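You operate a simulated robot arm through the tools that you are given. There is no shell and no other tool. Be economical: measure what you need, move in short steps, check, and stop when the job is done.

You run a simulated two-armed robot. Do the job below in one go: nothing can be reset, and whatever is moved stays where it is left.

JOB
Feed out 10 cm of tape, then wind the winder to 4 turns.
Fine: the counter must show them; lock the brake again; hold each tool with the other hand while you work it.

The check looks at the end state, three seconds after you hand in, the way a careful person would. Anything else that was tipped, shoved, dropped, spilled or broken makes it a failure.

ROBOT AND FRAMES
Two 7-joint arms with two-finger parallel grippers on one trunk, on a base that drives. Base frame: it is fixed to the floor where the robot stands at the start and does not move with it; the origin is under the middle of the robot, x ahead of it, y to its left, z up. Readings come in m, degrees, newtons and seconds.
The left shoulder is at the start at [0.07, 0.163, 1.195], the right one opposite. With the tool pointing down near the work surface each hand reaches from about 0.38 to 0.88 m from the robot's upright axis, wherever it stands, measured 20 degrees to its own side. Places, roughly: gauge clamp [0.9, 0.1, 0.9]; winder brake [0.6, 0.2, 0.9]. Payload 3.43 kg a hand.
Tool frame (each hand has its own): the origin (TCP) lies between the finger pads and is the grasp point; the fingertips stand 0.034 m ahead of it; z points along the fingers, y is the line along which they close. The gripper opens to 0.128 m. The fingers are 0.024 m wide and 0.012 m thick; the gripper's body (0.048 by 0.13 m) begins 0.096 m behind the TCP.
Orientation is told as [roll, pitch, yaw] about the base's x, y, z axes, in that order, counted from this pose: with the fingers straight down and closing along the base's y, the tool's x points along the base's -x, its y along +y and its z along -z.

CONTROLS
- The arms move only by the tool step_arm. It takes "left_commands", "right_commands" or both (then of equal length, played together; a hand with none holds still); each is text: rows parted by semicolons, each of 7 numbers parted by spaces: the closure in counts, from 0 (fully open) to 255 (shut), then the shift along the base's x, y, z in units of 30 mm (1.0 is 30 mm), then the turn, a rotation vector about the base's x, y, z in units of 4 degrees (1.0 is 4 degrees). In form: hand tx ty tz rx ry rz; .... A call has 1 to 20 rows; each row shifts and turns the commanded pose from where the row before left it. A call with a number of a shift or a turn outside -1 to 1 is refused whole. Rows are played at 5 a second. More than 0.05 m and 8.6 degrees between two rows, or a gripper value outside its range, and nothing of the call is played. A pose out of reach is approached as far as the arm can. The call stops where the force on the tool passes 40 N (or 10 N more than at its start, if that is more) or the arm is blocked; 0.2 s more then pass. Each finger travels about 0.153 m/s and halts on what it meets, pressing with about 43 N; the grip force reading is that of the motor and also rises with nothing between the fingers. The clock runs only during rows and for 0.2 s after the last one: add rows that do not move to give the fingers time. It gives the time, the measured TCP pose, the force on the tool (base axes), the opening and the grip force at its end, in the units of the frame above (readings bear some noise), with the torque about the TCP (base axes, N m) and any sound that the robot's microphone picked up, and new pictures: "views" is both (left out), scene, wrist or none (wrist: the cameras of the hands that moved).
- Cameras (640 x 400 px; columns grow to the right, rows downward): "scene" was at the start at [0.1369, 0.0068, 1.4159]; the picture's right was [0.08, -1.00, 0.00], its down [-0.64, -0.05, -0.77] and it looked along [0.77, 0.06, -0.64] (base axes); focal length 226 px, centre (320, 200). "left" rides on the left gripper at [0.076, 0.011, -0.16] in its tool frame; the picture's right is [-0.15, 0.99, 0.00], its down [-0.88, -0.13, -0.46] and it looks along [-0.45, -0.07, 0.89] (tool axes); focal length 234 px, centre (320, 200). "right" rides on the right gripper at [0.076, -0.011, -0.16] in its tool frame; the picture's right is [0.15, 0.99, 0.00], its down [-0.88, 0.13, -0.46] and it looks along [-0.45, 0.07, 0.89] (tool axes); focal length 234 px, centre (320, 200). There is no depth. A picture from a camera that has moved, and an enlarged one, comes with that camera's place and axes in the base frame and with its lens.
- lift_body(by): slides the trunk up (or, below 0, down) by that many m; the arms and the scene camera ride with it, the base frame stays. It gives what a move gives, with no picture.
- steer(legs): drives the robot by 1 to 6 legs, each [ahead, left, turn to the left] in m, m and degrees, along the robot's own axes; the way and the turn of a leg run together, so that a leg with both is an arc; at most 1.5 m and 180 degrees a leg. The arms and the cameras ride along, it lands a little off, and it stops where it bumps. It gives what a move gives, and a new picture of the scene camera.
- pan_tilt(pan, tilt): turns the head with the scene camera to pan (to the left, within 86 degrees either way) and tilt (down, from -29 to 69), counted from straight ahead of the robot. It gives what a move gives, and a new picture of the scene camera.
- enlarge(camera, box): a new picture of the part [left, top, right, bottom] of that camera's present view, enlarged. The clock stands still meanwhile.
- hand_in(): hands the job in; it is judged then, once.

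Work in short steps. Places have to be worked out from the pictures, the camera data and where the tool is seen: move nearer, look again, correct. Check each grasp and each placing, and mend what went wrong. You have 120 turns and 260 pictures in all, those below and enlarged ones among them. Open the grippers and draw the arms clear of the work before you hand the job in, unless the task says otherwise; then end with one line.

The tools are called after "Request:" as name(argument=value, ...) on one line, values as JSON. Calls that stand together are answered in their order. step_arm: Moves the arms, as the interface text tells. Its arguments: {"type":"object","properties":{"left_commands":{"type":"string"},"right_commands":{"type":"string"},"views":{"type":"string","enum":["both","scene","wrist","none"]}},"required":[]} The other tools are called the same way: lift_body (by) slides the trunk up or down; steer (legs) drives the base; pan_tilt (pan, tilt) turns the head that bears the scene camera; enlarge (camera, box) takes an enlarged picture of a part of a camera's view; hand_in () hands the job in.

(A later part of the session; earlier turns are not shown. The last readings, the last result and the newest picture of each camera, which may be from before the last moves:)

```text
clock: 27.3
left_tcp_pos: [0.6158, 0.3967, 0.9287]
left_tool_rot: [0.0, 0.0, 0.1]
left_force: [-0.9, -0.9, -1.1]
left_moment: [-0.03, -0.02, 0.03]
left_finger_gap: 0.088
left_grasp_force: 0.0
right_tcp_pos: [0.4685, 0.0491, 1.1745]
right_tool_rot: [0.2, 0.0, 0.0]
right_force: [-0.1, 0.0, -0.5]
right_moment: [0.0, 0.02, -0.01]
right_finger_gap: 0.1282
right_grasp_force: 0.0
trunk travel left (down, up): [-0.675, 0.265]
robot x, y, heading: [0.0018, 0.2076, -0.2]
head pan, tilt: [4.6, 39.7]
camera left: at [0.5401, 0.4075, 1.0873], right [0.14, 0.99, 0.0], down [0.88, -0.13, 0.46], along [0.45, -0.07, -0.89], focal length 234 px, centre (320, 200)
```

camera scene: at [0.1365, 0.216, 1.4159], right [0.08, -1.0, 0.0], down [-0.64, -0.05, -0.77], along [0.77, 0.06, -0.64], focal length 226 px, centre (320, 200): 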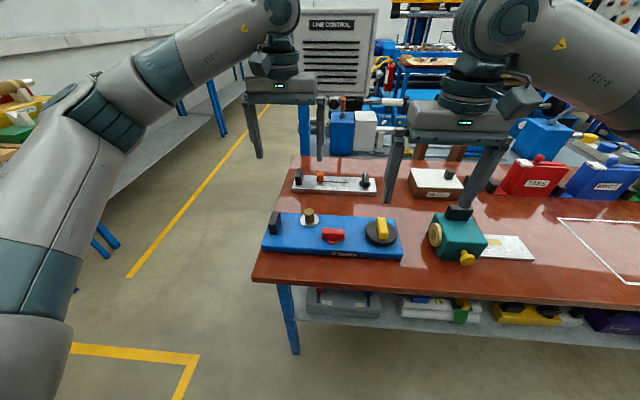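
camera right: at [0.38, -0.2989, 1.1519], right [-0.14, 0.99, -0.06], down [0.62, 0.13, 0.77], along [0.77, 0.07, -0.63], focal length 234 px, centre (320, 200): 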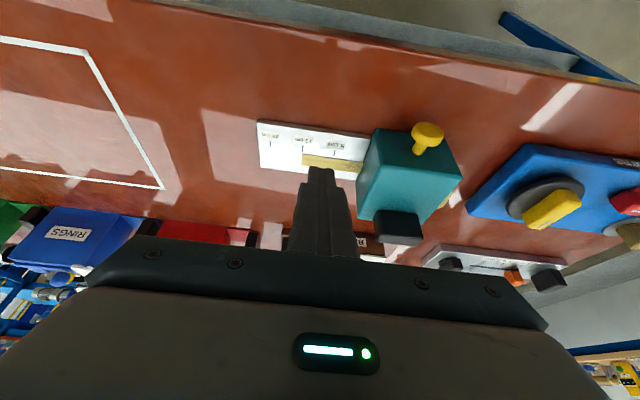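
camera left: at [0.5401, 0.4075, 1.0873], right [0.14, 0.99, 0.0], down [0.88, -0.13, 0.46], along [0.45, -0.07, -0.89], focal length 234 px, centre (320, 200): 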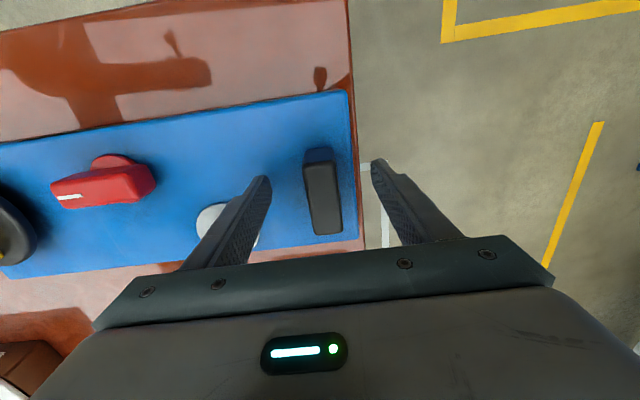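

Well centred; a 2 mm shift, then close on the handle in stages.

Request:
step_arm(left_commands="120 0.1 0.06 0 0 0 0;180 0 0 0 0 0 0;200 0 0 0 0 0 0;220 0 0 0 0 0 0;230 0 0 0 0 0 0;230 0 0 0 0 0 0", views="wrist")

```text
clock: 28.7
left_tcp_pos: [0.6186, 0.3983, 0.9289]
left_tool_rot: [0.0, -0.1, 0.0]
left_force: [0.2, -0.1, 0.7]
left_moment: [0.04, 0.01, -0.1]
left_finger_gap: 0.0251
left_grasp_force: 42.8
right_tcp_pos: [0.4681, 0.049, 1.1726]
right_tool_rot: [0.1, -0.1, 0.0]
right_force: [-0.2, 0.0, -0.7]
right_moment: [0.02, -0.01, -0.02]
right_finger_gap: 0.1279
right_grasp_force: 0.1
trunk travel left (down, up): [-0.675, 0.265]
robot x, y, heading: [0.0002, 0.2099, 0.1]
head pan, tilt: [4.6, 39.7]
camera left: at [0.543, 0.4094, 1.0879], right [0.15, 0.99, 0.0], down [0.88, -0.13, 0.46], along [0.45, -0.07, -0.89], focal length 234 px, centre (320, 200)
```

left: 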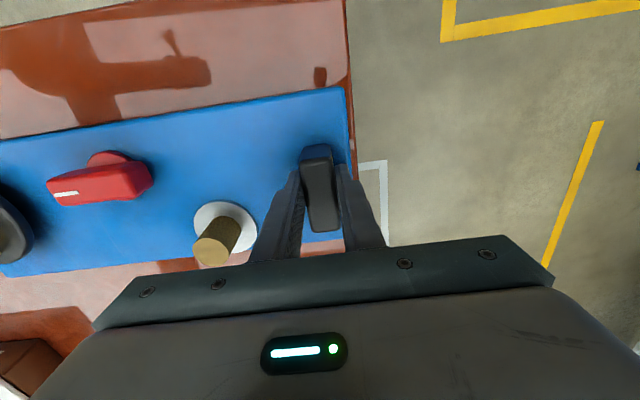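

Handle held (gap 0.025). The brake bar is at about [0.592,0.214], top z≈0.922, lying along y. I move the right hand above it while yawing it towards 90°.

Request:
step_arm(right_commands="60 0.207 0.275 -0.2 0 0 1;60 0.207 0.275 -0.2 0 0 1;60 0.207 0.275 -0.2 0 0 1;60 0.207 0.275 -0.2 0 0 1;60 0.207 0.275 -0.2 0 0 1;60 0.207 0.275 -0.2 0 0 1;60 0.207 0.275 -0.2 0 0 1;60 0.207 0.275 -0.2 0 0 1;60 0.207 0.275 -0.2 0 0 1;60 0.207 0.275 -0.2 0 0 1;60 0.207 0.275 -0.2 0 0 1;60 0.207 0.275 -0.2 0 0 1;60 0.207 0.275 -0.2 0 0 1;60 0.207 0.275 -0.2 0 0 1;60 0.207 0.275 -0.2 0 0 1;60 0.207 0.275 -0.2 0 0 1;60 0.207 0.275 -0.2 0 0 1;60 0.207 0.275 -0.2 0 0 1;60 0.207 0.275 -0.2 0 0 1;60 0.207 0.275 -0.2 0 0 1", views="none")

Request:
step_arm(right_commands="60 0 0 0 0 0 1;60 0 0 0 0 0 1;60 0 0 0 0 0 0.5;60 0 0 0 0 0 0")

```text
clock: 32.9
left_tcp_pos: [0.6199, 0.3974, 0.9291]
left_tool_rot: [0.1, 0.0, 0.1]
left_force: [0.3, 0.0, 0.9]
left_moment: [0.05, -0.01, -0.1]
left_finger_gap: 0.0252
left_grasp_force: 43.4
right_tcp_pos: [0.5812, 0.1983, 1.067]
right_tool_rot: [0.1, -0.1, 71.9]
right_force: [-0.6, 0.2, 0.2]
right_moment: [0.0, -0.01, 0.01]
right_finger_gap: 0.0981
right_grasp_force: 0.1
right hand out of reach, approached as far as the arm can: row 19, 20
trunk travel left (down, up): [-0.675, 0.265]
robot x, y, heading: [-0.0011, 0.2113, -0.0]
head pan, tilt: [4.6, 39.7]
```

```text
clock: 33.9
left_tcp_pos: [0.619, 0.3989, 0.9294]
left_tool_rot: [0.0, -0.1, 0.0]
left_force: [0.2, 0.8, 0.5]
left_moment: [0.06, -0.02, -0.08]
left_finger_gap: 0.0255
left_grasp_force: 42.8
right_tcp_pos: [0.581, 0.1979, 1.0674]
right_tool_rot: [0.2, 0.1, 72.0]
right_force: [0.6, -0.9, -0.8]
right_moment: [-0.04, 0.02, -0.03]
right_finger_gap: 0.098
right_grasp_force: 0.1
right hand out of reach, approached as far as the arm can: row 1, 2
trunk travel left (down, up): [-0.675, 0.265]
robot x, y, heading: [-0.0004, 0.2056, -0.3]
head pan, tilt: [4.6, 39.7]
camera scene: at [0.1366, 0.2165, 1.4159], right [0.08, -1.0, 0.0], down [-0.64, -0.05, -0.77], along [0.77, 0.06, -0.64], focal length 226 px, centre (320, 200)
camera right: at [0.5689, 0.1225, 1.2266], right [-0.99, 0.17, 0.0], down [0.15, 0.88, 0.46], along [0.07, 0.45, -0.89], focal length 234 px, centre (320, 200)
```

scene: 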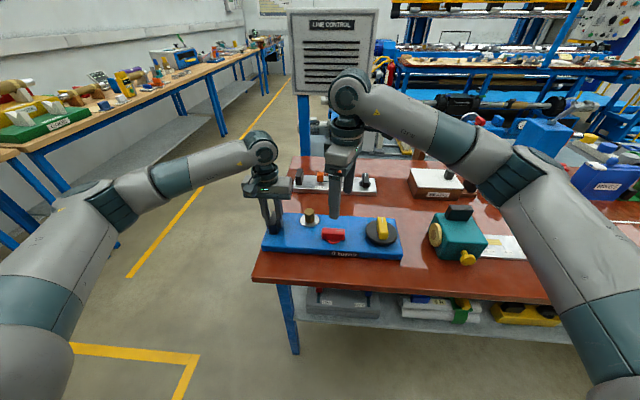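
right: 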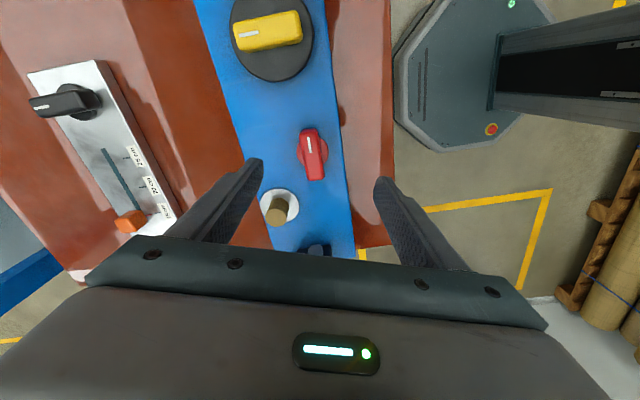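

The right wrist stops at +72° here, so I turn the other way to −90°, staying at height.

Request:
step_arm(right_commands="60 0 0 0 0 0 -1;60 0 0 0 0 0 -1;60 0 0 0 0 0 -1;60 0 0 0 0 0 -1;60 0 0 0 0 0 -1;60 0 0 0 0 0 -1;60 0 0 0 0 0 -1;60 0 0 0 0 0 -1;60 0 0 0 0 0 -1;60 0 0 0 0 0 -1;60 0 0 0 0 0 -1;60 0 0 0 0 0 -1;60 0 0 0 0 0 -1;60 0 0 0 0 0 -1;60 0 0 0 0 0 -1;60 0 0 0 0 0 -1;60 0 0 0 0 0 -1;60 0 0 0 0 0 -1;60 0 0 0 0 0 -1;60 0 0 0 0 0 -1", views="none")

Request:
step_arm(right_commands="60 0 0 0 0 0 -1;60 0 0 0 0 0 -1;60 0 0 0 0 0 -1;60 0 0 0 0 0 -1;60 0 0 0 0 0 -1;60 0 0 0 0 0 -1;60 0 0 0 0 0 -1;60 0 0 0 0 0 -1;60 0 0 0 0 0 -1;60 0 0 0 0 0 -1;60 0 0 0 0 0 -1;60 0 0 0 0 0 -1;60 0 0 0 0 0 -1;60 0 0 0 0 0 -1;60 0 0 0 0 0 -1;60 0 0 0 0 0 -1;60 0 0 0 0 0 -1;60 0.1 0.2 0 0 0 -1;60 0.1 0.2 0 0 0 -1;60 0.1 0.1 0 0 0 -1")

```text
clock: 38.1
left_tcp_pos: [0.6194, 0.399, 0.9301]
left_tool_rot: [0.0, -0.1, 0.0]
left_force: [0.2, -1.0, 0.5]
left_moment: [0.04, -0.02, -0.09]
left_finger_gap: 0.0255
left_grasp_force: 42.5
right_tcp_pos: [0.58, 0.1966, 1.0666]
right_tool_rot: [0.2, 0.0, -6.1]
right_force: [0.7, 0.5, 0.4]
right_moment: [0.0, 0.07, -0.01]
right_finger_gap: 0.0979
right_grasp_force: 0.0
trunk travel left (down, up): [-0.675, 0.265]
robot x, y, heading: [0.0018, 0.2083, -0.0]
head pan, tilt: [4.6, 39.7]
```

```text
clock: 42.3
left_tcp_pos: [0.6183, 0.3978, 0.9296]
left_tool_rot: [0.0, 0.1, 0.1]
left_force: [1.1, 0.8, -0.1]
left_moment: [0.0, 0.04, -0.14]
left_finger_gap: 0.0254
left_grasp_force: 43.1
right_tcp_pos: [0.5892, 0.2129, 1.0668]
right_tool_rot: [0.1, -0.1, -86.2]
right_force: [-0.1, -0.9, -0.7]
right_moment: [-0.04, 0.0, 0.0]
right_finger_gap: 0.0978
right_grasp_force: 0.2
trunk travel left (down, up): [-0.675, 0.265]
robot x, y, heading: [-0.0038, 0.2095, -0.1]
head pan, tilt: [4.6, 39.7]
camera scene: at [0.1366, 0.2166, 1.4159], right [0.08, -1.0, 0.0], down [-0.64, -0.05, -0.77], along [0.77, 0.06, -0.64], focal length 226 px, centre (320, 200)
camera right: at [0.5731, 0.2877, 1.2262], right [0.98, 0.21, 0.0], down [0.19, -0.87, 0.46], along [0.1, -0.44, -0.89], focal length 234 px, centre (320, 200)
```

scene: 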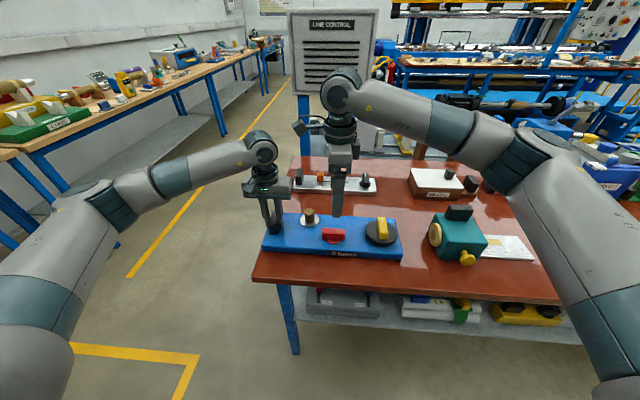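
right: 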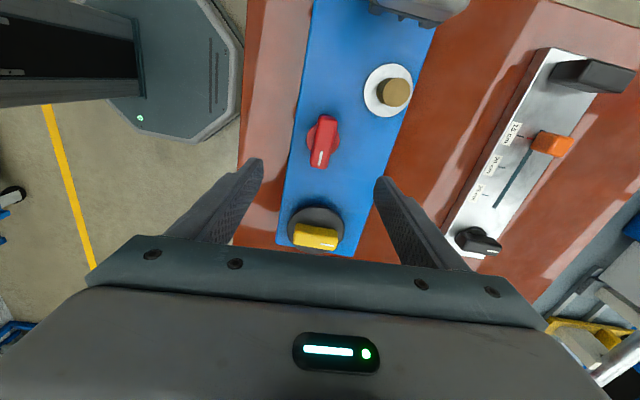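

Brake bar seen at [0.593,0.217], exactly along y. I finish the yaw to −90°, and descend around it.

Request:
step_arm(right_commands="60 0.1 0.12 0 0 0 -0.95;60 0 0 -0.9 0 0 0;60 0 0 -0.9 0 0 0;60 0 0 -0.9 0 0 0;60 0 0 -0.9 0 0 0;60 0 0 -0.6 0 0 0;60 0 0 0 0 0 0")

```text
clock: 43.9
left_tcp_pos: [0.6184, 0.3989, 0.9293]
left_tool_rot: [0.0, -0.1, 0.1]
left_force: [0.2, 0.8, -0.4]
left_moment: [0.06, 0.03, -0.04]
left_finger_gap: 0.0252
left_grasp_force: 43.1
right_tcp_pos: [0.5915, 0.2156, 0.9413]
right_tool_rot: [0.1, 0.0, -89.8]
right_force: [-0.2, 0.1, -0.5]
right_moment: [0.01, -0.02, 0.03]
right_finger_gap: 0.0977
right_grasp_force: 0.0
trunk travel left (down, up): [-0.675, 0.265]
robot x, y, heading: [-0.0012, 0.2136, 0.1]
head pan, tilt: [4.6, 39.7]
camera scene: at [0.1366, 0.2166, 1.4159], right [0.08, -1.0, 0.0], down [-0.64, -0.05, -0.77], along [0.77, 0.06, -0.64], focal length 226 px, centre (320, 200)
camera right: at [0.58, 0.2913, 1.1011], right [0.99, 0.15, 0.0], down [0.13, -0.88, 0.46], along [0.07, -0.45, -0.89], focal length 234 px, centre (320, 200)
```

scene: 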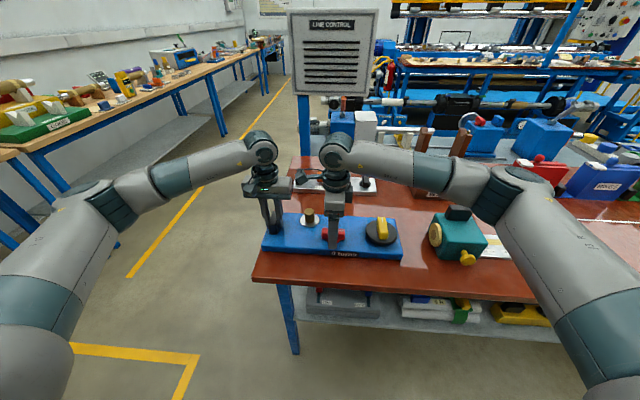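
right: 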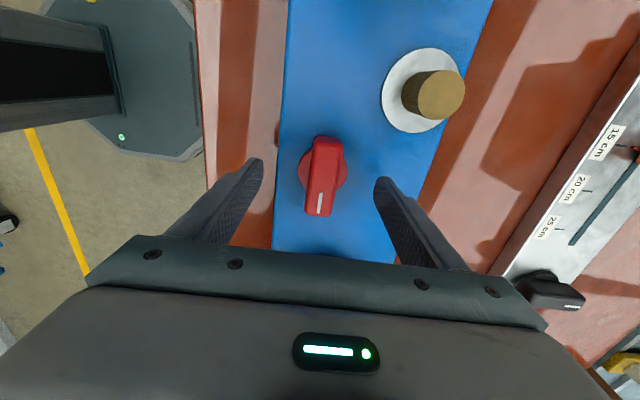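

Bar centre at about [0.594,0.220]; I shift 3/5 mm, lower 9 mm and close on it in stages.

Request:
step_arm(right_commands="60 0.1 0.15 -0.3 0 0 0;120 0 0 0 0 0 0;170 0 0 0 0 0 0;195 0 0 0 0 0 0;215 0 0 0 0 0 0;225 0 0 0 0 0 0;225 0 0 0 0 0 0", views="wrist")

```text
clock: 45.5
left_tcp_pos: [0.6181, 0.3983, 0.9292]
left_tool_rot: [0.0, -0.1, 0.1]
left_force: [3.3, 0.5, -0.2]
left_moment: [0.02, -0.07, 0.47]
left_finger_gap: 0.0256
left_grasp_force: 43.1
right_tcp_pos: [0.5941, 0.2204, 0.9317]
right_tool_rot: [0.1, 0.1, -89.9]
right_force: [-4.0, -0.7, 0.7]
right_moment: [0.06, 0.21, 0.03]
right_finger_gap: 0.0254
right_grasp_force: 43.0
trunk travel left (down, up): [-0.675, 0.265]
robot x, y, heading: [0.0001, 0.2087, -0.1]
head pan, tilt: [4.6, 39.7]
camera right: at [0.5834, 0.2961, 1.0919], right [0.99, 0.15, 0.0], down [0.13, -0.88, 0.46], along [0.07, -0.45, -0.89], focal length 234 px, centre (320, 200)
```

right: 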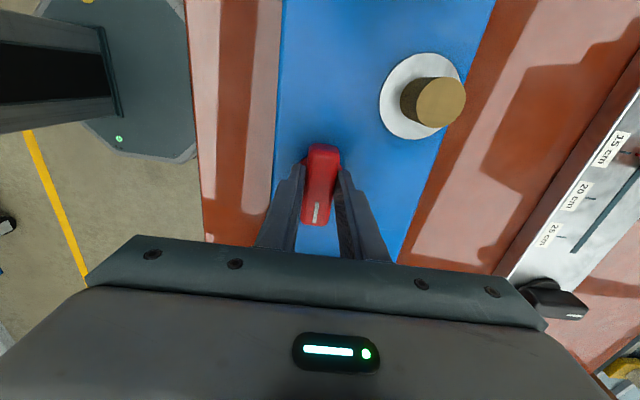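

Gripped. I try a small counter-clockwise turn and read the torque.

Request:
step_arm(right_commands="225 0 0 0 0 0 0.5;225 0 0 0 0 0 0.5;225 0 0 0 0 0 0.5;225 0 0 0 0 0 0", views="none")

```text
clock: 46.5
left_tcp_pos: [0.6195, 0.399, 0.9293]
left_tool_rot: [0.0, -0.1, 0.1]
left_force: [3.6, 0.7, -0.4]
left_moment: [0.1, -0.08, 0.54]
left_finger_gap: 0.0255
left_grasp_force: 43.0
right_tcp_pos: [0.5949, 0.2193, 0.9329]
right_tool_rot: [0.1, 0.0, -83.8]
right_force: [-2.8, -0.2, -1.4]
right_moment: [-0.04, 0.24, -0.03]
right_finger_gap: 0.0254
right_grasp_force: 43.0
trunk travel left (down, up): [-0.675, 0.265]
robot x, y, heading: [-0.0027, 0.2085, 0.1]
head pan, tilt: [4.6, 39.7]
```

It turns freely this way (6°, hardly any torque). I continue by 40° watching the torque.

Request:
step_arm(right_commands="225 0 0 0 0 0 1;225 0 0 0 0 0 1;225 0 0 0 0 0 1;225 0 0 0 0 0 1;225 0 0 0 0 0 1;225 0 0 0 0 0 1;225 0 0 0 0 0 1;225 0 0 0 0 0 1;225 0 0 0 0 0 1;225 0 0 0 0 0 1;225 0 0 0 0 0 0", views="wrist")

```text
clock: 48.9
left_tcp_pos: [0.6186, 0.3997, 0.9297]
left_tool_rot: [0.1, 0.0, 0.3]
left_force: [10.3, 23.4, -3.3]
left_moment: [0.4, -0.43, 1.15]
left_finger_gap: 0.026
left_grasp_force: 43.1
right_tcp_pos: [0.5955, 0.2183, 0.9329]
right_tool_rot: [0.0, -0.1, -43.8]
right_force: [-12.6, -24.1, 13.0]
right_moment: [-0.03, 0.69, -0.16]
right_finger_gap: 0.0254
right_grasp_force: 43.5
trunk travel left (down, up): [-0.675, 0.265]
robot x, y, heading: [-0.0016, 0.2119, 0.0]
head pan, tilt: [4.6, 39.7]
camera right: at [0.5322, 0.2637, 1.0918], right [0.58, 0.82, 0.0], down [0.72, -0.52, 0.46], along [0.37, -0.26, -0.89], focal length 234 px, centre (320, 200)
```

right: 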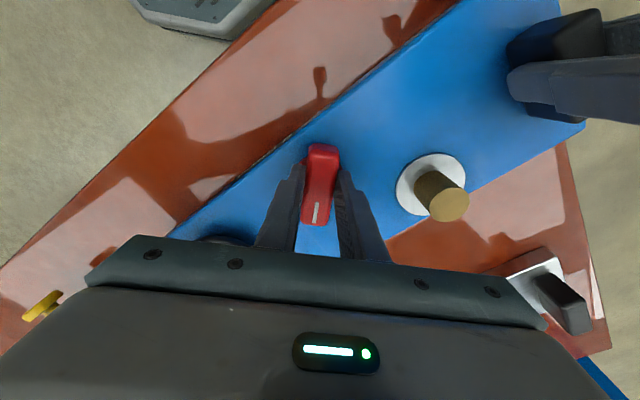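

The bar turns but a side force of ~25 N has built up (my grip is off the pivot). I relax by shifting ~(-1.5,-3) mm and read again.

Request:
step_arm(right_commands="225 -0.05 -0.1 0 0 0 0;225 0 0 0 0 0 0", views="none")

```text
clock: 49.5
left_tcp_pos: [0.6188, 0.3986, 0.9292]
left_tool_rot: [-0.1, 0.0, -0.1]
left_force: [4.0, 15.0, -1.0]
left_moment: [0.51, 0.21, 0.72]
left_finger_gap: 0.0258
left_grasp_force: 43.3
right_tcp_pos: [0.5939, 0.2177, 0.9331]
right_tool_rot: [0.2, -0.2, -43.9]
right_force: [-0.2, -13.3, 10.2]
right_moment: [-0.89, -0.44, -0.09]
right_finger_gap: 0.0255
right_grasp_force: 43.4
trunk travel left (down, up): [-0.675, 0.265]
robot x, y, heading: [-0.0018, 0.2103, 0.1]
head pan, tilt: [4.6, 39.7]
```

Better. I relax 2 mm more in y and turn on by 20°, with a slight arc compensation.

Request:
step_arm(right_commands="225 0 -0.07 0 0 0 0;225 -0.005 -0.01 0 0 0 1;225 -0.005 -0.01 0 0 0 1;225 -0.005 -0.01 0 0 0 1;225 -0.005 -0.01 0 0 0 1;225 -0.005 -0.01 0 0 0 1;225 0 0 0 0 0 0", views="none")

Request:
enlarge(camera="right", box=[200, 100, 440, 260])

```text
clock: 51.1
left_tcp_pos: [0.6181, 0.3981, 0.9292]
left_tool_rot: [-0.2, -0.1, 0.0]
left_force: [4.0, -13.6, -0.6]
left_moment: [0.18, -0.34, 1.09]
left_finger_gap: 0.0256
left_grasp_force: 43.1
right_tcp_pos: [0.5926, 0.2155, 0.9318]
right_tool_rot: [0.3, 0.1, -23.7]
right_force: [-5.2, 16.6, 11.6]
right_moment: [0.26, 0.39, 0.09]
right_finger_gap: 0.0255
right_grasp_force: 43.2
trunk travel left (down, up): [-0.675, 0.265]
robot x, y, heading: [-0.0017, 0.2089, 0.0]
head pan, tilt: [4.6, 39.7]
```

```text
2.50 times, centred on (320, 180) of right
camera zoom: at [0.5182, 0.2343, 1.0919], right [0.26, 0.96, 0.01], down [0.86, -0.24, 0.46], along [0.44, -0.12, -0.89], focal length 585 px, centre (320, 250)
```

zoom: 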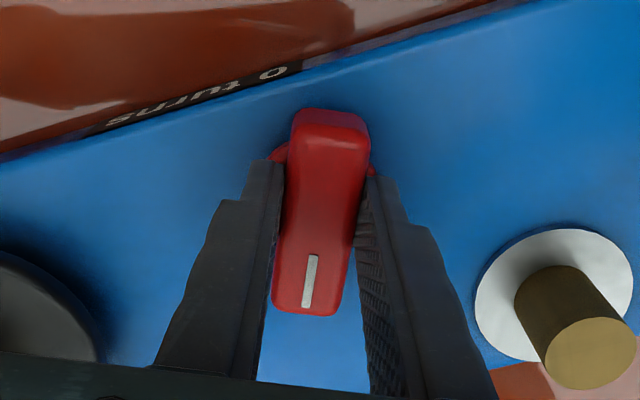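

Now slightly over-shifted in y; I relax +2 mm and continue the last ~22° slowly looking for a stop.

Request:
step_arm(right_commands="225 -0.02 0.08 0 0 0 0;225 -0.005 0 0 0 0 1;225 -0.005 0 0 0 0 1;225 -0.005 0 0 0 0 1;225 -0.005 0 0 0 0 1;225 -0.005 0 0 0 0 1;225 0 0 0 0 0 1;225 0 0 0 0 0 0", views="none")

Request:
enlarge(camera="right", box=[200, 100, 440, 260])

```text
clock: 52.9
left_tcp_pos: [0.6203, 0.4002, 0.9291]
left_tool_rot: [0.1, 0.0, 0.2]
left_force: [5.1, 12.3, -0.2]
left_moment: [-0.1, 0.53, 0.73]
left_finger_gap: 0.0255
left_grasp_force: 43.0
right_tcp_pos: [0.5926, 0.2143, 0.9326]
right_tool_rot: [0.0, -0.1, 0.1]
right_force: [-2.9, -14.1, 3.8]
right_moment: [-0.42, -0.49, -0.03]
right_finger_gap: 0.0256
right_grasp_force: 42.9
trunk travel left (down, up): [-0.675, 0.265]
robot x, y, heading: [0.0018, 0.2082, 0.3]
head pan, tilt: [4.6, 39.7]
```

```text
2.50 times, centred on (320, 180) of right
camera zoom: at [0.5166, 0.2036, 1.0918], right [-0.15, 0.99, 0.0], down [0.88, 0.13, 0.45], along [0.45, 0.07, -0.89], focal length 585 px, centre (320, 250)
```

zoom: 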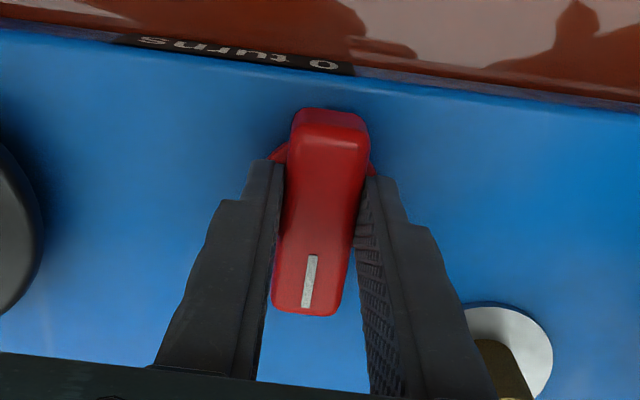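

The bar has turned 90° without a stop. I relax the side force and probe 8° further for a stop.

Request:
step_arm(right_commands="225 0 -0.06 0 0 0 0;225 0 0 0 0 0 0.5;225 0 0 0 0 0 0.5;225 0 0 0 0 0 0.5;225 0 0 0 0 0 0.5;225 0 0 0 0 0 0", views="none")

```text
clock: 54.3
left_tcp_pos: [0.6185, 0.3988, 0.9295]
left_tool_rot: [0.0, -0.1, 0.1]
left_force: [0.8, 16.2, 0.5]
left_moment: [0.19, -0.19, 1.16]
left_finger_gap: 0.0258
left_grasp_force: 42.8
right_tcp_pos: [0.5915, 0.2128, 0.9328]
right_tool_rot: [0.1, 0.0, 8.2]
right_force: [-3.0, -17.4, 1.4]
right_moment: [-0.4, 0.3, -1.53]
right_finger_gap: 0.0277
right_grasp_force: 43.4
trunk travel left (down, up): [-0.675, 0.265]
robot x, y, heading: [-0.0006, 0.2112, -0.2]
head pan, tilt: [4.6, 39.7]
```

A stop at ~90° (torque −1.5 N·m): the brake is at its other end. I turn back 8°, open and lift, then look.

Request:
step_arm(right_commands="225 0 0 0 0 0 -1;225 0 0 0 0 0 -1;225 0 -0.05 0 0 0 0;190 0 0 0 0 0 0;140 0 0 0 0 0 0;90 0 0 0 0 0 0;90 0 0 0.9 0 0 0;90 0 0 0.9 0 0 0;90 0 0 0.9 0 0 0;90 0 0 0 0 0 0")

Request:
enlarge(camera="scene", box=[250, 190, 410, 270])

```text
clock: 56.5
left_tcp_pos: [0.6198, 0.3992, 0.9295]
left_tool_rot: [-0.1, 0.0, 0.1]
left_force: [-1.1, -0.1, -0.1]
left_moment: [0.01, -0.19, 0.02]
left_finger_gap: 0.0257
left_grasp_force: 43.2
right_tcp_pos: [0.5908, 0.2133, 1.0144]
right_tool_rot: [0.1, 0.1, 0.1]
right_force: [0.6, -0.4, 0.1]
right_moment: [-0.06, -0.02, -0.01]
right_finger_gap: 0.0831
right_grasp_force: 0.2
trunk travel left (down, up): [-0.675, 0.265]
robot x, y, heading: [-0.0015, 0.2101, 0.2]
head pan, tilt: [4.6, 39.7]
camera scene: at [0.1364, 0.2165, 1.4159], right [0.08, -1.0, 0.0], down [-0.64, -0.05, -0.77], along [0.77, 0.06, -0.64], focal length 226 px, centre (320, 200)
camera right: at [0.5161, 0.2014, 1.1739], right [-0.15, 0.99, 0.0], down [0.88, 0.13, 0.46], along [0.45, 0.07, -0.89], focal length 234 px, centre (320, 200)
```

scene: 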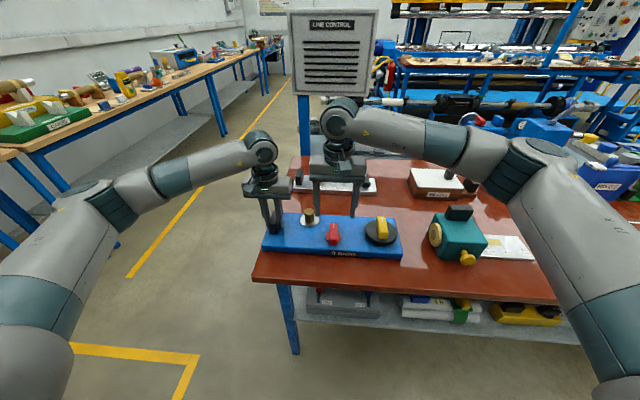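
right: 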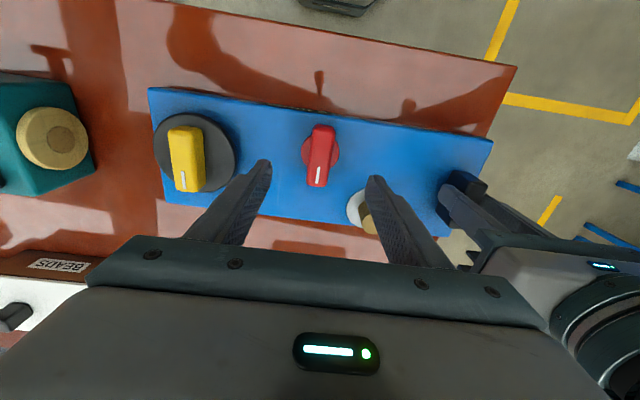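

```text
4.00 times, centred on (330, 230) of scene
camera zoom: at [0.1364, 0.2165, 1.4159], right [0.08, -1.0, 0.0], down [-0.64, -0.05, -0.77], along [0.77, 0.06, -0.64], focal length 902 px, centre (280, 80)
```

zoom: 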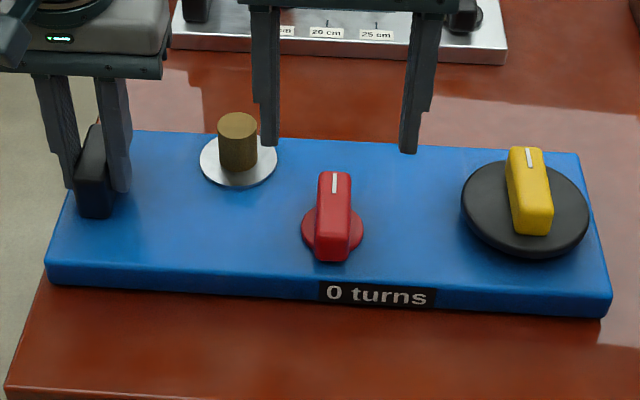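

Brake is turned 90°. Next I place the right hand above the yellow knob (~[0.617,0.068]) to look straight at it.

Request:
step_arm(right_commands="60 0.2 -0.9 0.2 0 0 0;60 0.2 -0.9 0.2 0 0 0;60 0.2 -0.9 0.2 0 0 0;60 0.2 -0.9 0.2 0 0 0;60 0 -0.9 0.2 0 0 0;60 0 -0.4 0 0 0 0;60 0 0 0 0 0 0", views="wrist")

```text
clock: 58.1
left_tcp_pos: [0.6186, 0.3979, 0.9301]
left_tool_rot: [0.0, 0.0, 0.1]
left_force: [0.1, -0.7, 1.0]
left_moment: [0.03, -0.04, 0.1]
left_finger_gap: 0.0254
left_grasp_force: 42.6
right_tcp_pos: [0.6161, 0.0654, 1.0424]
right_tool_rot: [0.0, 0.1, 0.2]
right_force: [0.0, -0.5, 0.3]
right_moment: [-0.01, 0.03, 0.0]
right_finger_gap: 0.0977
right_grasp_force: 0.0
trunk travel left (down, up): [-0.675, 0.265]
robot x, y, heading: [-0.0023, 0.2075, -0.2]
head pan, tilt: [4.6, 39.7]
camera right: at [0.5404, 0.054, 1.2015], right [-0.15, 0.99, 0.0], down [0.88, 0.13, 0.46], along [0.45, 0.07, -0.89], focal length 234 px, centre (320, 200)
```

right: 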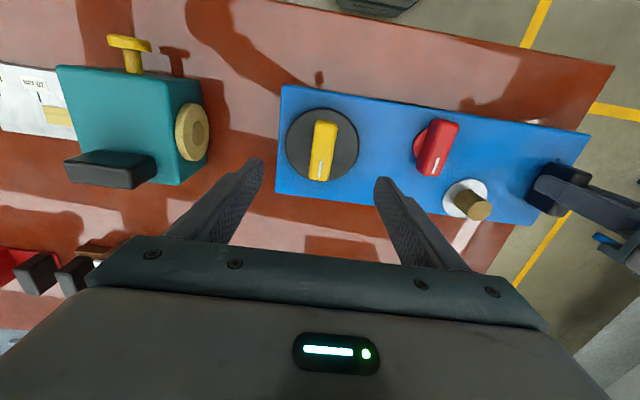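

Request:
enlarge(camera="right", box=[260, 90, 380, 200])

```text
3.64 times, centred on (320, 145) of right
camera zoom: at [0.5404, 0.054, 1.2015], right [-0.15, 0.99, 0.0], down [0.88, 0.13, 0.46], along [0.45, 0.07, -0.89], focal length 852 px, centre (320, 400)
```

zoom: 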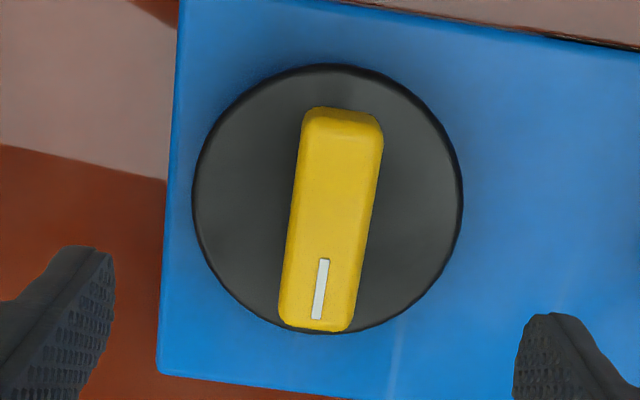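

The knob axis is at [0.612,0.068], bar along x, top ≈0.943. I descend around it and grip.

Request:
step_arm(right_commands="60 -0.13 0.09 -0.8 0 0 0;60 0 0 -0.9 0 0 0;60 0 0 -0.9 0 0 0;60 0 0 -0.7 0 0 0;60 0 0 0 0 0 0;120 0 0 0 0 0 0;170 0 0 0 0 0 0;195 0 0 0 0 0 0;215 0 0 0 0 0 0;225 0 0 0 0 0 0;225 0 0 0 0 0 0")

```text
clock: 60.5
left_tcp_pos: [0.6189, 0.3992, 0.9289]
left_tool_rot: [-0.1, 0.0, 0.1]
left_force: [0.6, -1.2, 1.6]
left_moment: [0.03, 0.01, 0.06]
left_finger_gap: 0.0255
left_grasp_force: 43.2
right_tcp_pos: [0.6129, 0.0683, 0.9443]
right_tool_rot: [0.1, 0.0, 0.2]
right_force: [-0.2, 1.9, 0.6]
right_moment: [-0.12, 0.02, -0.04]
right_finger_gap: 0.0253
right_grasp_force: 42.9
trunk travel left (down, up): [-0.675, 0.265]
robot x, y, heading: [0.0009, 0.2088, 0.0]
head pan, tilt: [4.6, 39.7]
camera scene: at [0.1365, 0.2164, 1.4159], right [0.08, -1.0, 0.0], down [-0.64, -0.05, -0.77], along [0.77, 0.06, -0.64], focal length 226 px, centre (320, 200)
camera right: at [0.5375, 0.0569, 1.1033], right [-0.15, 0.99, 0.0], down [0.88, 0.13, 0.46], along [0.45, 0.07, -0.89], focal length 234 px, centre (320, 200)
```

scene: 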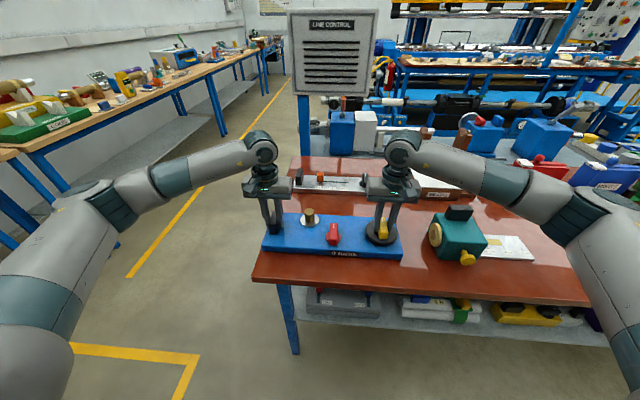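
right: 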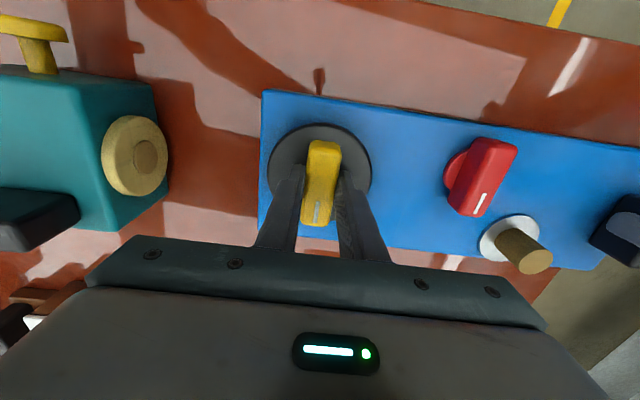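

Gripped with little side force. I turn clockwise 40° and check torque and counter.

Request:
step_arm(right_commands="225 0 0 0 0 0 -1;225 0 0 0 0 0 -1;225 0 0 0 0 0 -1;225 0 0 0 0 0 -1;225 0 0 0 0 0 -1;225 0 0 0 0 0 -1;225 0 0 0 0 0 -1;225 0 0 0 0 0 -1;225 0 0 0 0 0 -1;225 0 0 0 0 0 -1;225 0 0 0 0 0 0", views="none")

Request:
enlarge(camera="scene", box=[250, 190, 410, 270])

```text
clock: 62.9
left_tcp_pos: [0.6188, 0.3975, 0.9298]
left_tool_rot: [-0.1, 0.0, -0.1]
left_force: [-1.1, -17.1, 1.0]
left_moment: [-0.1, 0.0, -0.27]
left_finger_gap: 0.0256
left_grasp_force: 42.7
right_tcp_pos: [0.6108, 0.0681, 0.9434]
right_tool_rot: [0.2, 0.1, -39.8]
right_force: [1.0, 17.9, -0.5]
right_moment: [0.04, -0.04, 0.03]
right_finger_gap: 0.0255
right_grasp_force: 43.5
trunk travel left (down, up): [-0.675, 0.265]
robot x, y, heading: [-0.0011, 0.2082, 0.1]
head pan, tilt: [4.6, 39.7]
```

```text
4.00 times, centred on (330, 230) of scene
camera zoom: at [0.1365, 0.2164, 1.4159], right [0.08, -1.0, 0.0], down [-0.64, -0.05, -0.77], along [0.77, 0.06, -0.64], focal length 902 px, centre (280, 80)
```

zoom: 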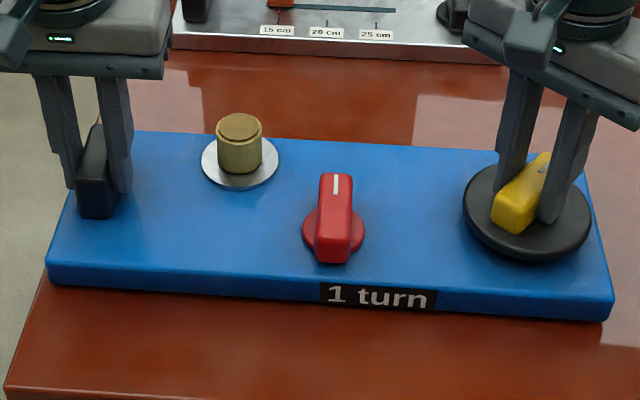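

Clockwise winds: the counter already shows "1 turn" after 40°. I relax the 18 N side force and continue in small steps.

Request:
step_arm(right_commands="225 0 0.09 0 0 0 0;225 0 0 0 0 0 -1;225 0 0 0 0 0 -1;225 0 0 0 0 0 -1;225 0 0 0 0 0 -1;225 0 0 0 0 0 -1;225 0 0 0 0 0 0", views="none")

Request:
enlarge(camera="scene", box=[250, 190, 410, 270])

```text
clock: 64.5
left_tcp_pos: [0.6184, 0.3978, 0.9297]
left_tool_rot: [0.0, -0.1, 0.1]
left_force: [-0.6, -8.2, -0.7]
left_moment: [-0.14, -0.09, -0.06]
left_finger_gap: 0.0255
left_grasp_force: 42.7
right_tcp_pos: [0.6122, 0.071, 0.9443]
right_tool_rot: [0.1, 0.0, -60.0]
right_force: [1.3, 7.3, 3.8]
right_moment: [0.24, 0.33, 0.02]
right_finger_gap: 0.0253
right_grasp_force: 42.8
trunk travel left (down, up): [-0.675, 0.265]
robot x, y, heading: [-0.0021, 0.2078, 0.0]
head pan, tilt: [4.6, 39.7]
```

```text
4.00 times, centred on (330, 230) of scene
camera zoom: at [0.1363, 0.2162, 1.416], right [0.08, -1.0, 0.0], down [-0.64, -0.05, -0.77], along [0.77, 0.06, -0.64], focal length 902 px, centre (280, 80)
```

zoom: 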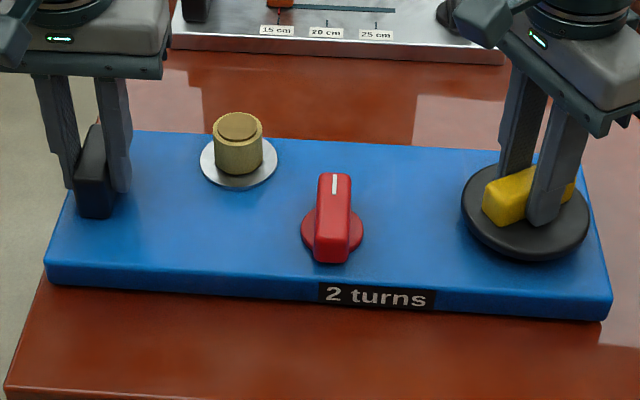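

Counter 2 at 60°. Continue by 20°.

Request:
step_arm(right_commands="225 0 0.04 0 0 0 0;225 0 0 0 0 0 -1;225 0 0 0 0 0 -1;225 0 0 0 0 0 -1;225 0 0 0 0 0 -1;225 0 0 0 0 0 -1;225 0 0 0 0 0 0", views="none")

Request:
enlarge(camera="scene", box=[250, 190, 410, 270])

```text
clock: 66.1
left_tcp_pos: [0.6194, 0.3985, 0.9305]
left_tool_rot: [0.1, 0.1, 0.1]
left_force: [-1.7, 7.8, 1.6]
left_moment: [-0.03, 0.08, -0.58]
left_finger_gap: 0.0257
left_grasp_force: 42.7
right_tcp_pos: [0.6128, 0.0724, 0.9437]
right_tool_rot: [0.0, 0.0, -79.9]
right_force: [3.7, -9.2, 4.0]
right_moment: [-0.36, -0.03, 0.02]
right_finger_gap: 0.0257
right_grasp_force: 42.5
trunk travel left (down, up): [-0.675, 0.265]
robot x, y, heading: [-0.0012, 0.207, -0.0]
head pan, tilt: [4.6, 39.7]
```

```text
4.00 times, centred on (330, 230) of scene
camera zoom: at [0.1364, 0.2163, 1.4159], right [0.08, -1.0, 0.0], down [-0.64, -0.05, -0.77], along [0.77, 0.06, -0.64], focal length 902 px, centre (280, 80)
```

zoom: 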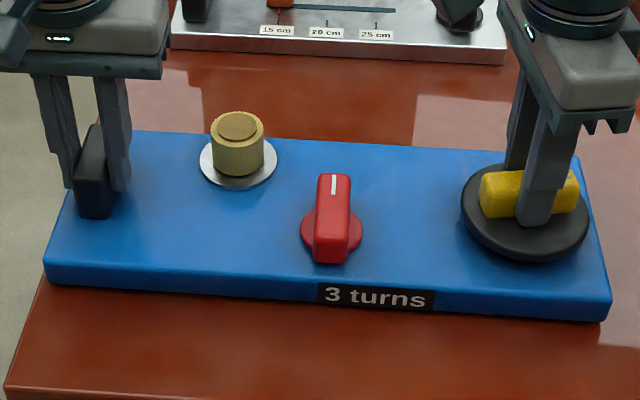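

Counter 3 at 80°. Next to 100°.

Request:
step_arm(right_commands="225 -0.02 -0.03 0 0 0 0;225 0 0 0 0 0 -1;225 0 0 0 0 0 -1;225 0 0 0 0 0 -1;225 0 0 0 0 0 -1;225 0 0 0 0 0 -1;225 0 0 0 0 0 0", views="none")

Request:
enlarge(camera="scene", box=[250, 190, 410, 270])

```text
clock: 67.7
left_tcp_pos: [0.6191, 0.3992, 0.9302]
left_tool_rot: [0.0, -0.1, 0.1]
left_force: [-1.2, 10.5, 2.9]
left_moment: [0.3, 0.11, -0.72]
left_finger_gap: 0.0255
left_grasp_force: 42.9
right_tcp_pos: [0.6112, 0.0715, 0.9443]
right_tool_rot: [0.1, 0.0, -99.9]
right_force: [2.6, -9.0, 1.8]
right_moment: [-0.15, 0.05, 0.03]
right_finger_gap: 0.0253
right_grasp_force: 43.2
trunk travel left (down, up): [-0.675, 0.265]
robot x, y, heading: [-0.0015, 0.2092, -0.2]
head pan, tilt: [4.6, 39.7]
```

```text
4.00 times, centred on (330, 230) of scene
camera zoom: at [0.1363, 0.2167, 1.4159], right [0.08, -1.0, 0.0], down [-0.64, -0.05, -0.77], along [0.77, 0.06, -0.64], focal length 902 px, centre (280, 80)
```

zoom: 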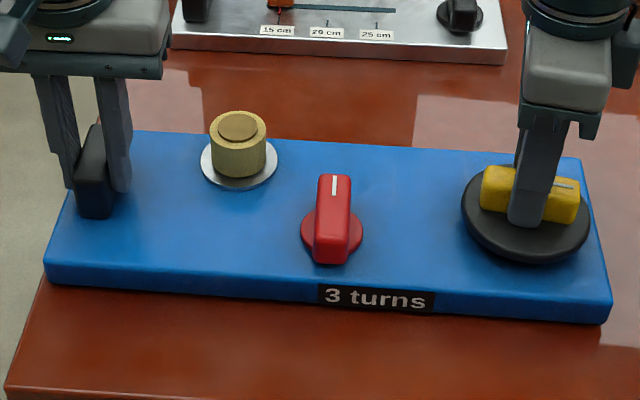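

Still 3 at 100°, consistent with 30° per turn, rounded. I go to 120°.

Request:
step_arm(right_commands="225 -0.01 -0.04 0 0 0 0;225 0 0 0 0 0 -1;225 0 0 0 0 0 -1;225 0 0 0 0 0 -1;225 0 0 0 0 0 -1;225 0 0 0 0 0 -1;225 0 0 0 0 0 0", views="none")

Request:
enlarge(camera="scene", box=[250, 190, 410, 270])

```text
clock: 69.3
left_tcp_pos: [0.6177, 0.3986, 0.9293]
left_tool_rot: [0.0, 0.1, 0.0]
left_force: [-2.3, -2.3, -0.4]
left_moment: [0.09, 0.14, -0.64]
left_finger_gap: 0.0256
left_grasp_force: 42.9
right_tcp_pos: [0.6119, 0.0702, 0.9434]
right_tool_rot: [0.2, 0.0, -119.8]
right_force: [2.1, 0.3, 6.0]
right_moment: [0.21, 0.11, -0.02]
right_finger_gap: 0.0253
right_grasp_force: 43.3
trunk travel left (down, up): [-0.675, 0.265]
robot x, y, heading: [-0.0034, 0.215, -0.2]
head pan, tilt: [4.6, 39.7]
```

```text
4.00 times, centred on (330, 230) of scene
camera zoom: at [0.136, 0.2161, 1.416], right [0.08, -1.0, 0.0], down [-0.64, -0.05, -0.77], along [0.77, 0.06, -0.64], focal length 902 px, centre (280, 80)
```

zoom: 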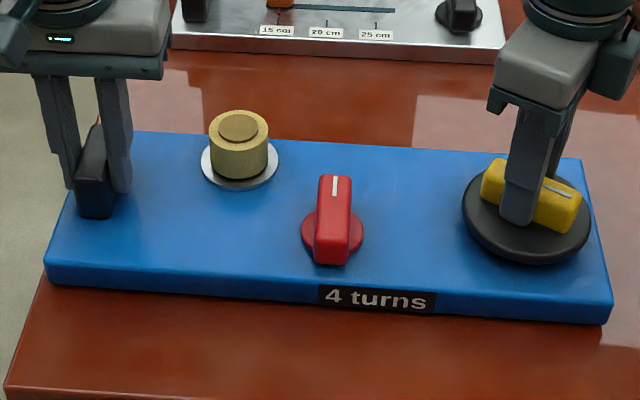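

The counter shows "4 turns", forces are small. I open, lift straight up, and yaw back towards 0 while moving over the brake.

Request:
step_arm(right_commands="190 0 0 0 0 0 0;140 0 0 0 0 0 0;80 0 0 0 0 0 0;60 0 0 0 0 0 0;60 0 0 0.9 0 0 0;60 0 0 0.9 0 0 0;60 0 0 0.9 0 0 0;60 0 0 0.9 0 0 0;60 0 0 0 0 0 1;60 0 0 0 0 0 1;60 0 0 0 0 0 1;60 0 0 0 0 0 1;60 0 0 0 0 0 1;60 0 0 0 0 0 1;60 0 0 0 0 0 1;60 0 0 0 0 0 1;60 0 0 0 0 0 1;60 0 0 0 0 0 1;60 0 0 0 0 0 1;60 0 0 0 0 0 1", views="none")

Request:
step_arm(right_commands="60 -0.03 0.24 0 0 0 1;60 -0.03 0.24 0 0 0 1;60 -0.03 0.24 0 0 0 1;60 -0.03 0.24 0 0 0 1;60 -0.03 0.24 0 0 0 1;60 -0.03 0.24 0 0 0 1;60 -0.03 0.24 0 0 0 1;60 -0.03 0.24 0 0 0 1;60 -0.03 0.24 0 0 0 1;60 -0.03 0.24 0 0 0 1;60 -0.03 0.24 0 0 0 1;60 -0.03 0.24 0 0 0 1;60 -0.03 0.24 0 0 0 1;60 -0.03 0.24 0 0 0 1;60 -0.03 0.24 0 0 0 1;60 -0.03 0.24 0 0 0 1;60 -0.03 0.24 0 0 0 1;60 -0.03 0.24 0 0 0 1;60 -0.03 0.24 0 0 0 0;60 -0.03 0.24 0 0 0 0")

```text
clock: 73.5
left_tcp_pos: [0.6178, 0.398, 0.9296]
left_tool_rot: [-0.1, 0.0, 0.2]
left_force: [-0.6, 0.4, 0.0]
left_moment: [0.07, 0.07, -0.26]
left_finger_gap: 0.0256
left_grasp_force: 42.7
right_tcp_pos: [0.6113, 0.0699, 1.0518]
right_tool_rot: [0.2, 0.0, -71.6]
right_force: [0.5, 0.3, -0.3]
right_moment: [-0.01, 0.0, 0.03]
right_finger_gap: 0.0977
right_grasp_force: 0.0
trunk travel left (down, up): [-0.675, 0.265]
robot x, y, heading: [-0.0039, 0.2061, 0.1]
head pan, tilt: [4.6, 39.7]
```

```text
clock: 77.7
left_tcp_pos: [0.6186, 0.399, 0.9292]
left_tool_rot: [0.0, 0.0, 0.1]
left_force: [-0.4, 0.4, 0.0]
left_moment: [-0.12, 0.07, -0.14]
left_finger_gap: 0.0256
left_grasp_force: 43.1
right_tcp_pos: [0.5936, 0.2137, 1.0518]
right_tool_rot: [0.1, 0.0, 0.1]
right_force: [0.6, -0.4, -0.2]
right_moment: [0.02, 0.0, -0.01]
right_finger_gap: 0.0975
right_grasp_force: 0.2
trunk travel left (down, up): [-0.675, 0.265]
robot x, y, heading: [-0.0005, 0.212, 0.0]
head pan, tilt: [4.6, 39.7]
camera scene: at [0.1364, 0.2166, 1.4159], right [0.08, -1.0, 0.0], down [-0.64, -0.05, -0.77], along [0.77, 0.06, -0.64], focal length 226 px, centre (320, 200)
camera right: at [0.5176, 0.2028, 1.212], right [-0.15, 0.99, 0.0], down [0.88, 0.13, 0.46], along [0.45, 0.07, -0.89], focal length 234 px, centre (320, 200)
```

scene: 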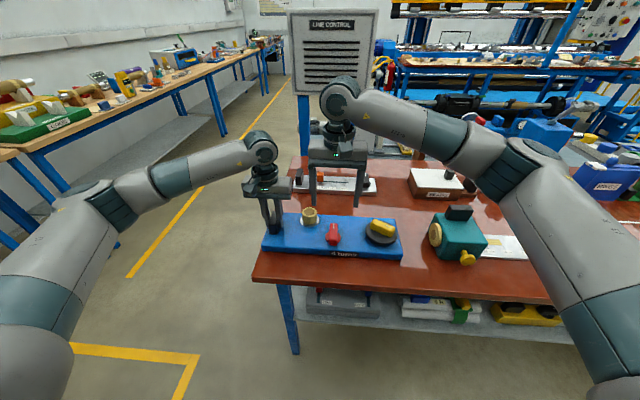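
right: 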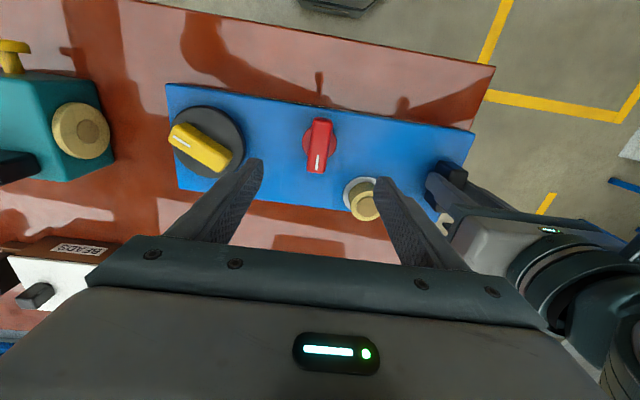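

The brake bar is at [0.592,0.214], along x. I descend around it with narrower opening and grip it.

Request:
step_arm(right_commands="120 -0.03 0 -0.9 0 0 0;120 0 0 -0.9 0 0 0;120 0 0 -0.9 0 0 0;120 0 0 -0.9 0 0 0;120 0 0 -0.4 0 0 0;120 0 0 0 0 0 0;170 0 0 0 0 0 0;195 0 0 0 0 0 0;215 0 0 0 0 0 0;225 0 0 0 0 0 0;225 0 0 0 0 0 0", views="wrist")

```text
clock: 80.1
left_tcp_pos: [0.6191, 0.3985, 0.9285]
left_tool_rot: [0.1, 0.1, 0.0]
left_force: [-0.7, 0.3, 1.1]
left_moment: [0.02, 0.04, -0.1]
left_finger_gap: 0.0255
left_grasp_force: 43.0
right_tcp_pos: [0.5921, 0.213, 0.9321]
right_tool_rot: [0.1, 0.1, 0.2]
right_force: [0.8, -1.0, -0.1]
right_moment: [-0.36, -0.12, -0.27]
right_finger_gap: 0.0254
right_grasp_force: 43.0
trunk travel left (down, up): [-0.675, 0.265]
robot x, y, heading: [-0.0005, 0.2082, 0.1]
head pan, tilt: [4.6, 39.7]
camera right: at [0.5166, 0.2022, 1.0909], right [-0.15, 0.99, 0.0], down [0.88, 0.13, 0.46], along [0.45, 0.07, -0.89], focal length 234 px, centre (320, 200)
```

right: 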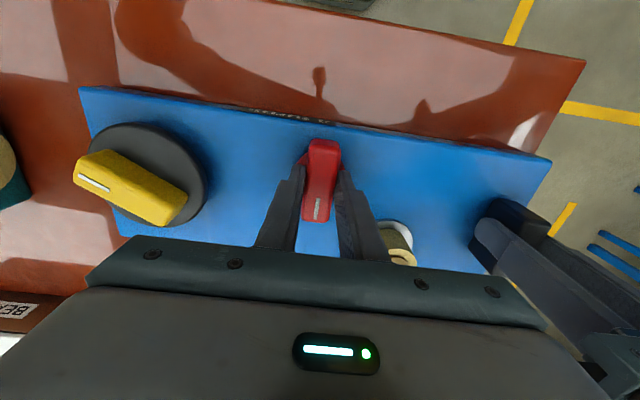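

Gripped. Turning clockwise 44° back towards lock, watching side force.

Request:
step_arm(right_commands="225 0 0 0 0 0 -1;225 0 0 0 0 0 -1;225 0 0 0 0 0 -1;225 0 0 0 0 0 -1;225 0 0 0 0 0 -1;225 0 0 0 0 0 -1;225 0 0 0 0 0 -1;225 0 0 0 0 0 0", views="none")

```text
clock: 81.9
left_tcp_pos: [0.618, 0.3982, 0.9304]
left_tool_rot: [-0.1, 0.0, 0.2]
left_force: [-1.8, -0.1, 3.5]
left_moment: [-0.01, 0.0, -0.19]
left_finger_gap: 0.0254
left_grasp_force: 42.6
right_tcp_pos: [0.593, 0.2133, 0.9303]
right_tool_rot: [0.2, 0.0, -27.8]
right_force: [2.2, 1.5, -1.6]
right_moment: [-0.2, -0.05, -0.03]
right_finger_gap: 0.0255
right_grasp_force: 43.2
trunk travel left (down, up): [-0.675, 0.265]
robot x, y, heading: [-0.0009, 0.2099, 0.3]
head pan, tilt: [4.6, 39.7]
```

Very little side force; I continue to −68°.

Request:
step_arm(right_commands="225 0 0 0 0 0 -1;225 0 0 0 0 0 -1;225 0 0 0 0 0 -1;225 0 0 0 0 0 -1;225 0 0 0 0 0 -1;225 0 0 0 0 0 -1;225 0 0 0 0 0 -1;225 0 0 0 0 0 -1;225 0 0 0 0 0 -1;225 0 0 0 0 0 -1;225 0 0 0 0 0 0", views="none")

```text
clock: 84.3
left_tcp_pos: [0.6188, 0.3982, 0.929]
left_tool_rot: [-0.1, 0.0, 0.0]
left_force: [-4.5, -17.3, 4.4]
left_moment: [-0.39, 0.35, -0.57]
left_finger_gap: 0.0256
left_grasp_force: 43.0
right_tcp_pos: [0.5935, 0.2152, 0.9313]
right_tool_rot: [0.1, 0.2, -67.8]
right_force: [4.5, 16.2, -4.0]
right_moment: [-0.33, -0.14, 0.02]
right_finger_gap: 0.0255
right_grasp_force: 42.7
trunk travel left (down, up): [-0.675, 0.265]
robot x, y, heading: [-0.0031, 0.2094, 0.0]
head pan, tilt: [4.6, 39.7]
```

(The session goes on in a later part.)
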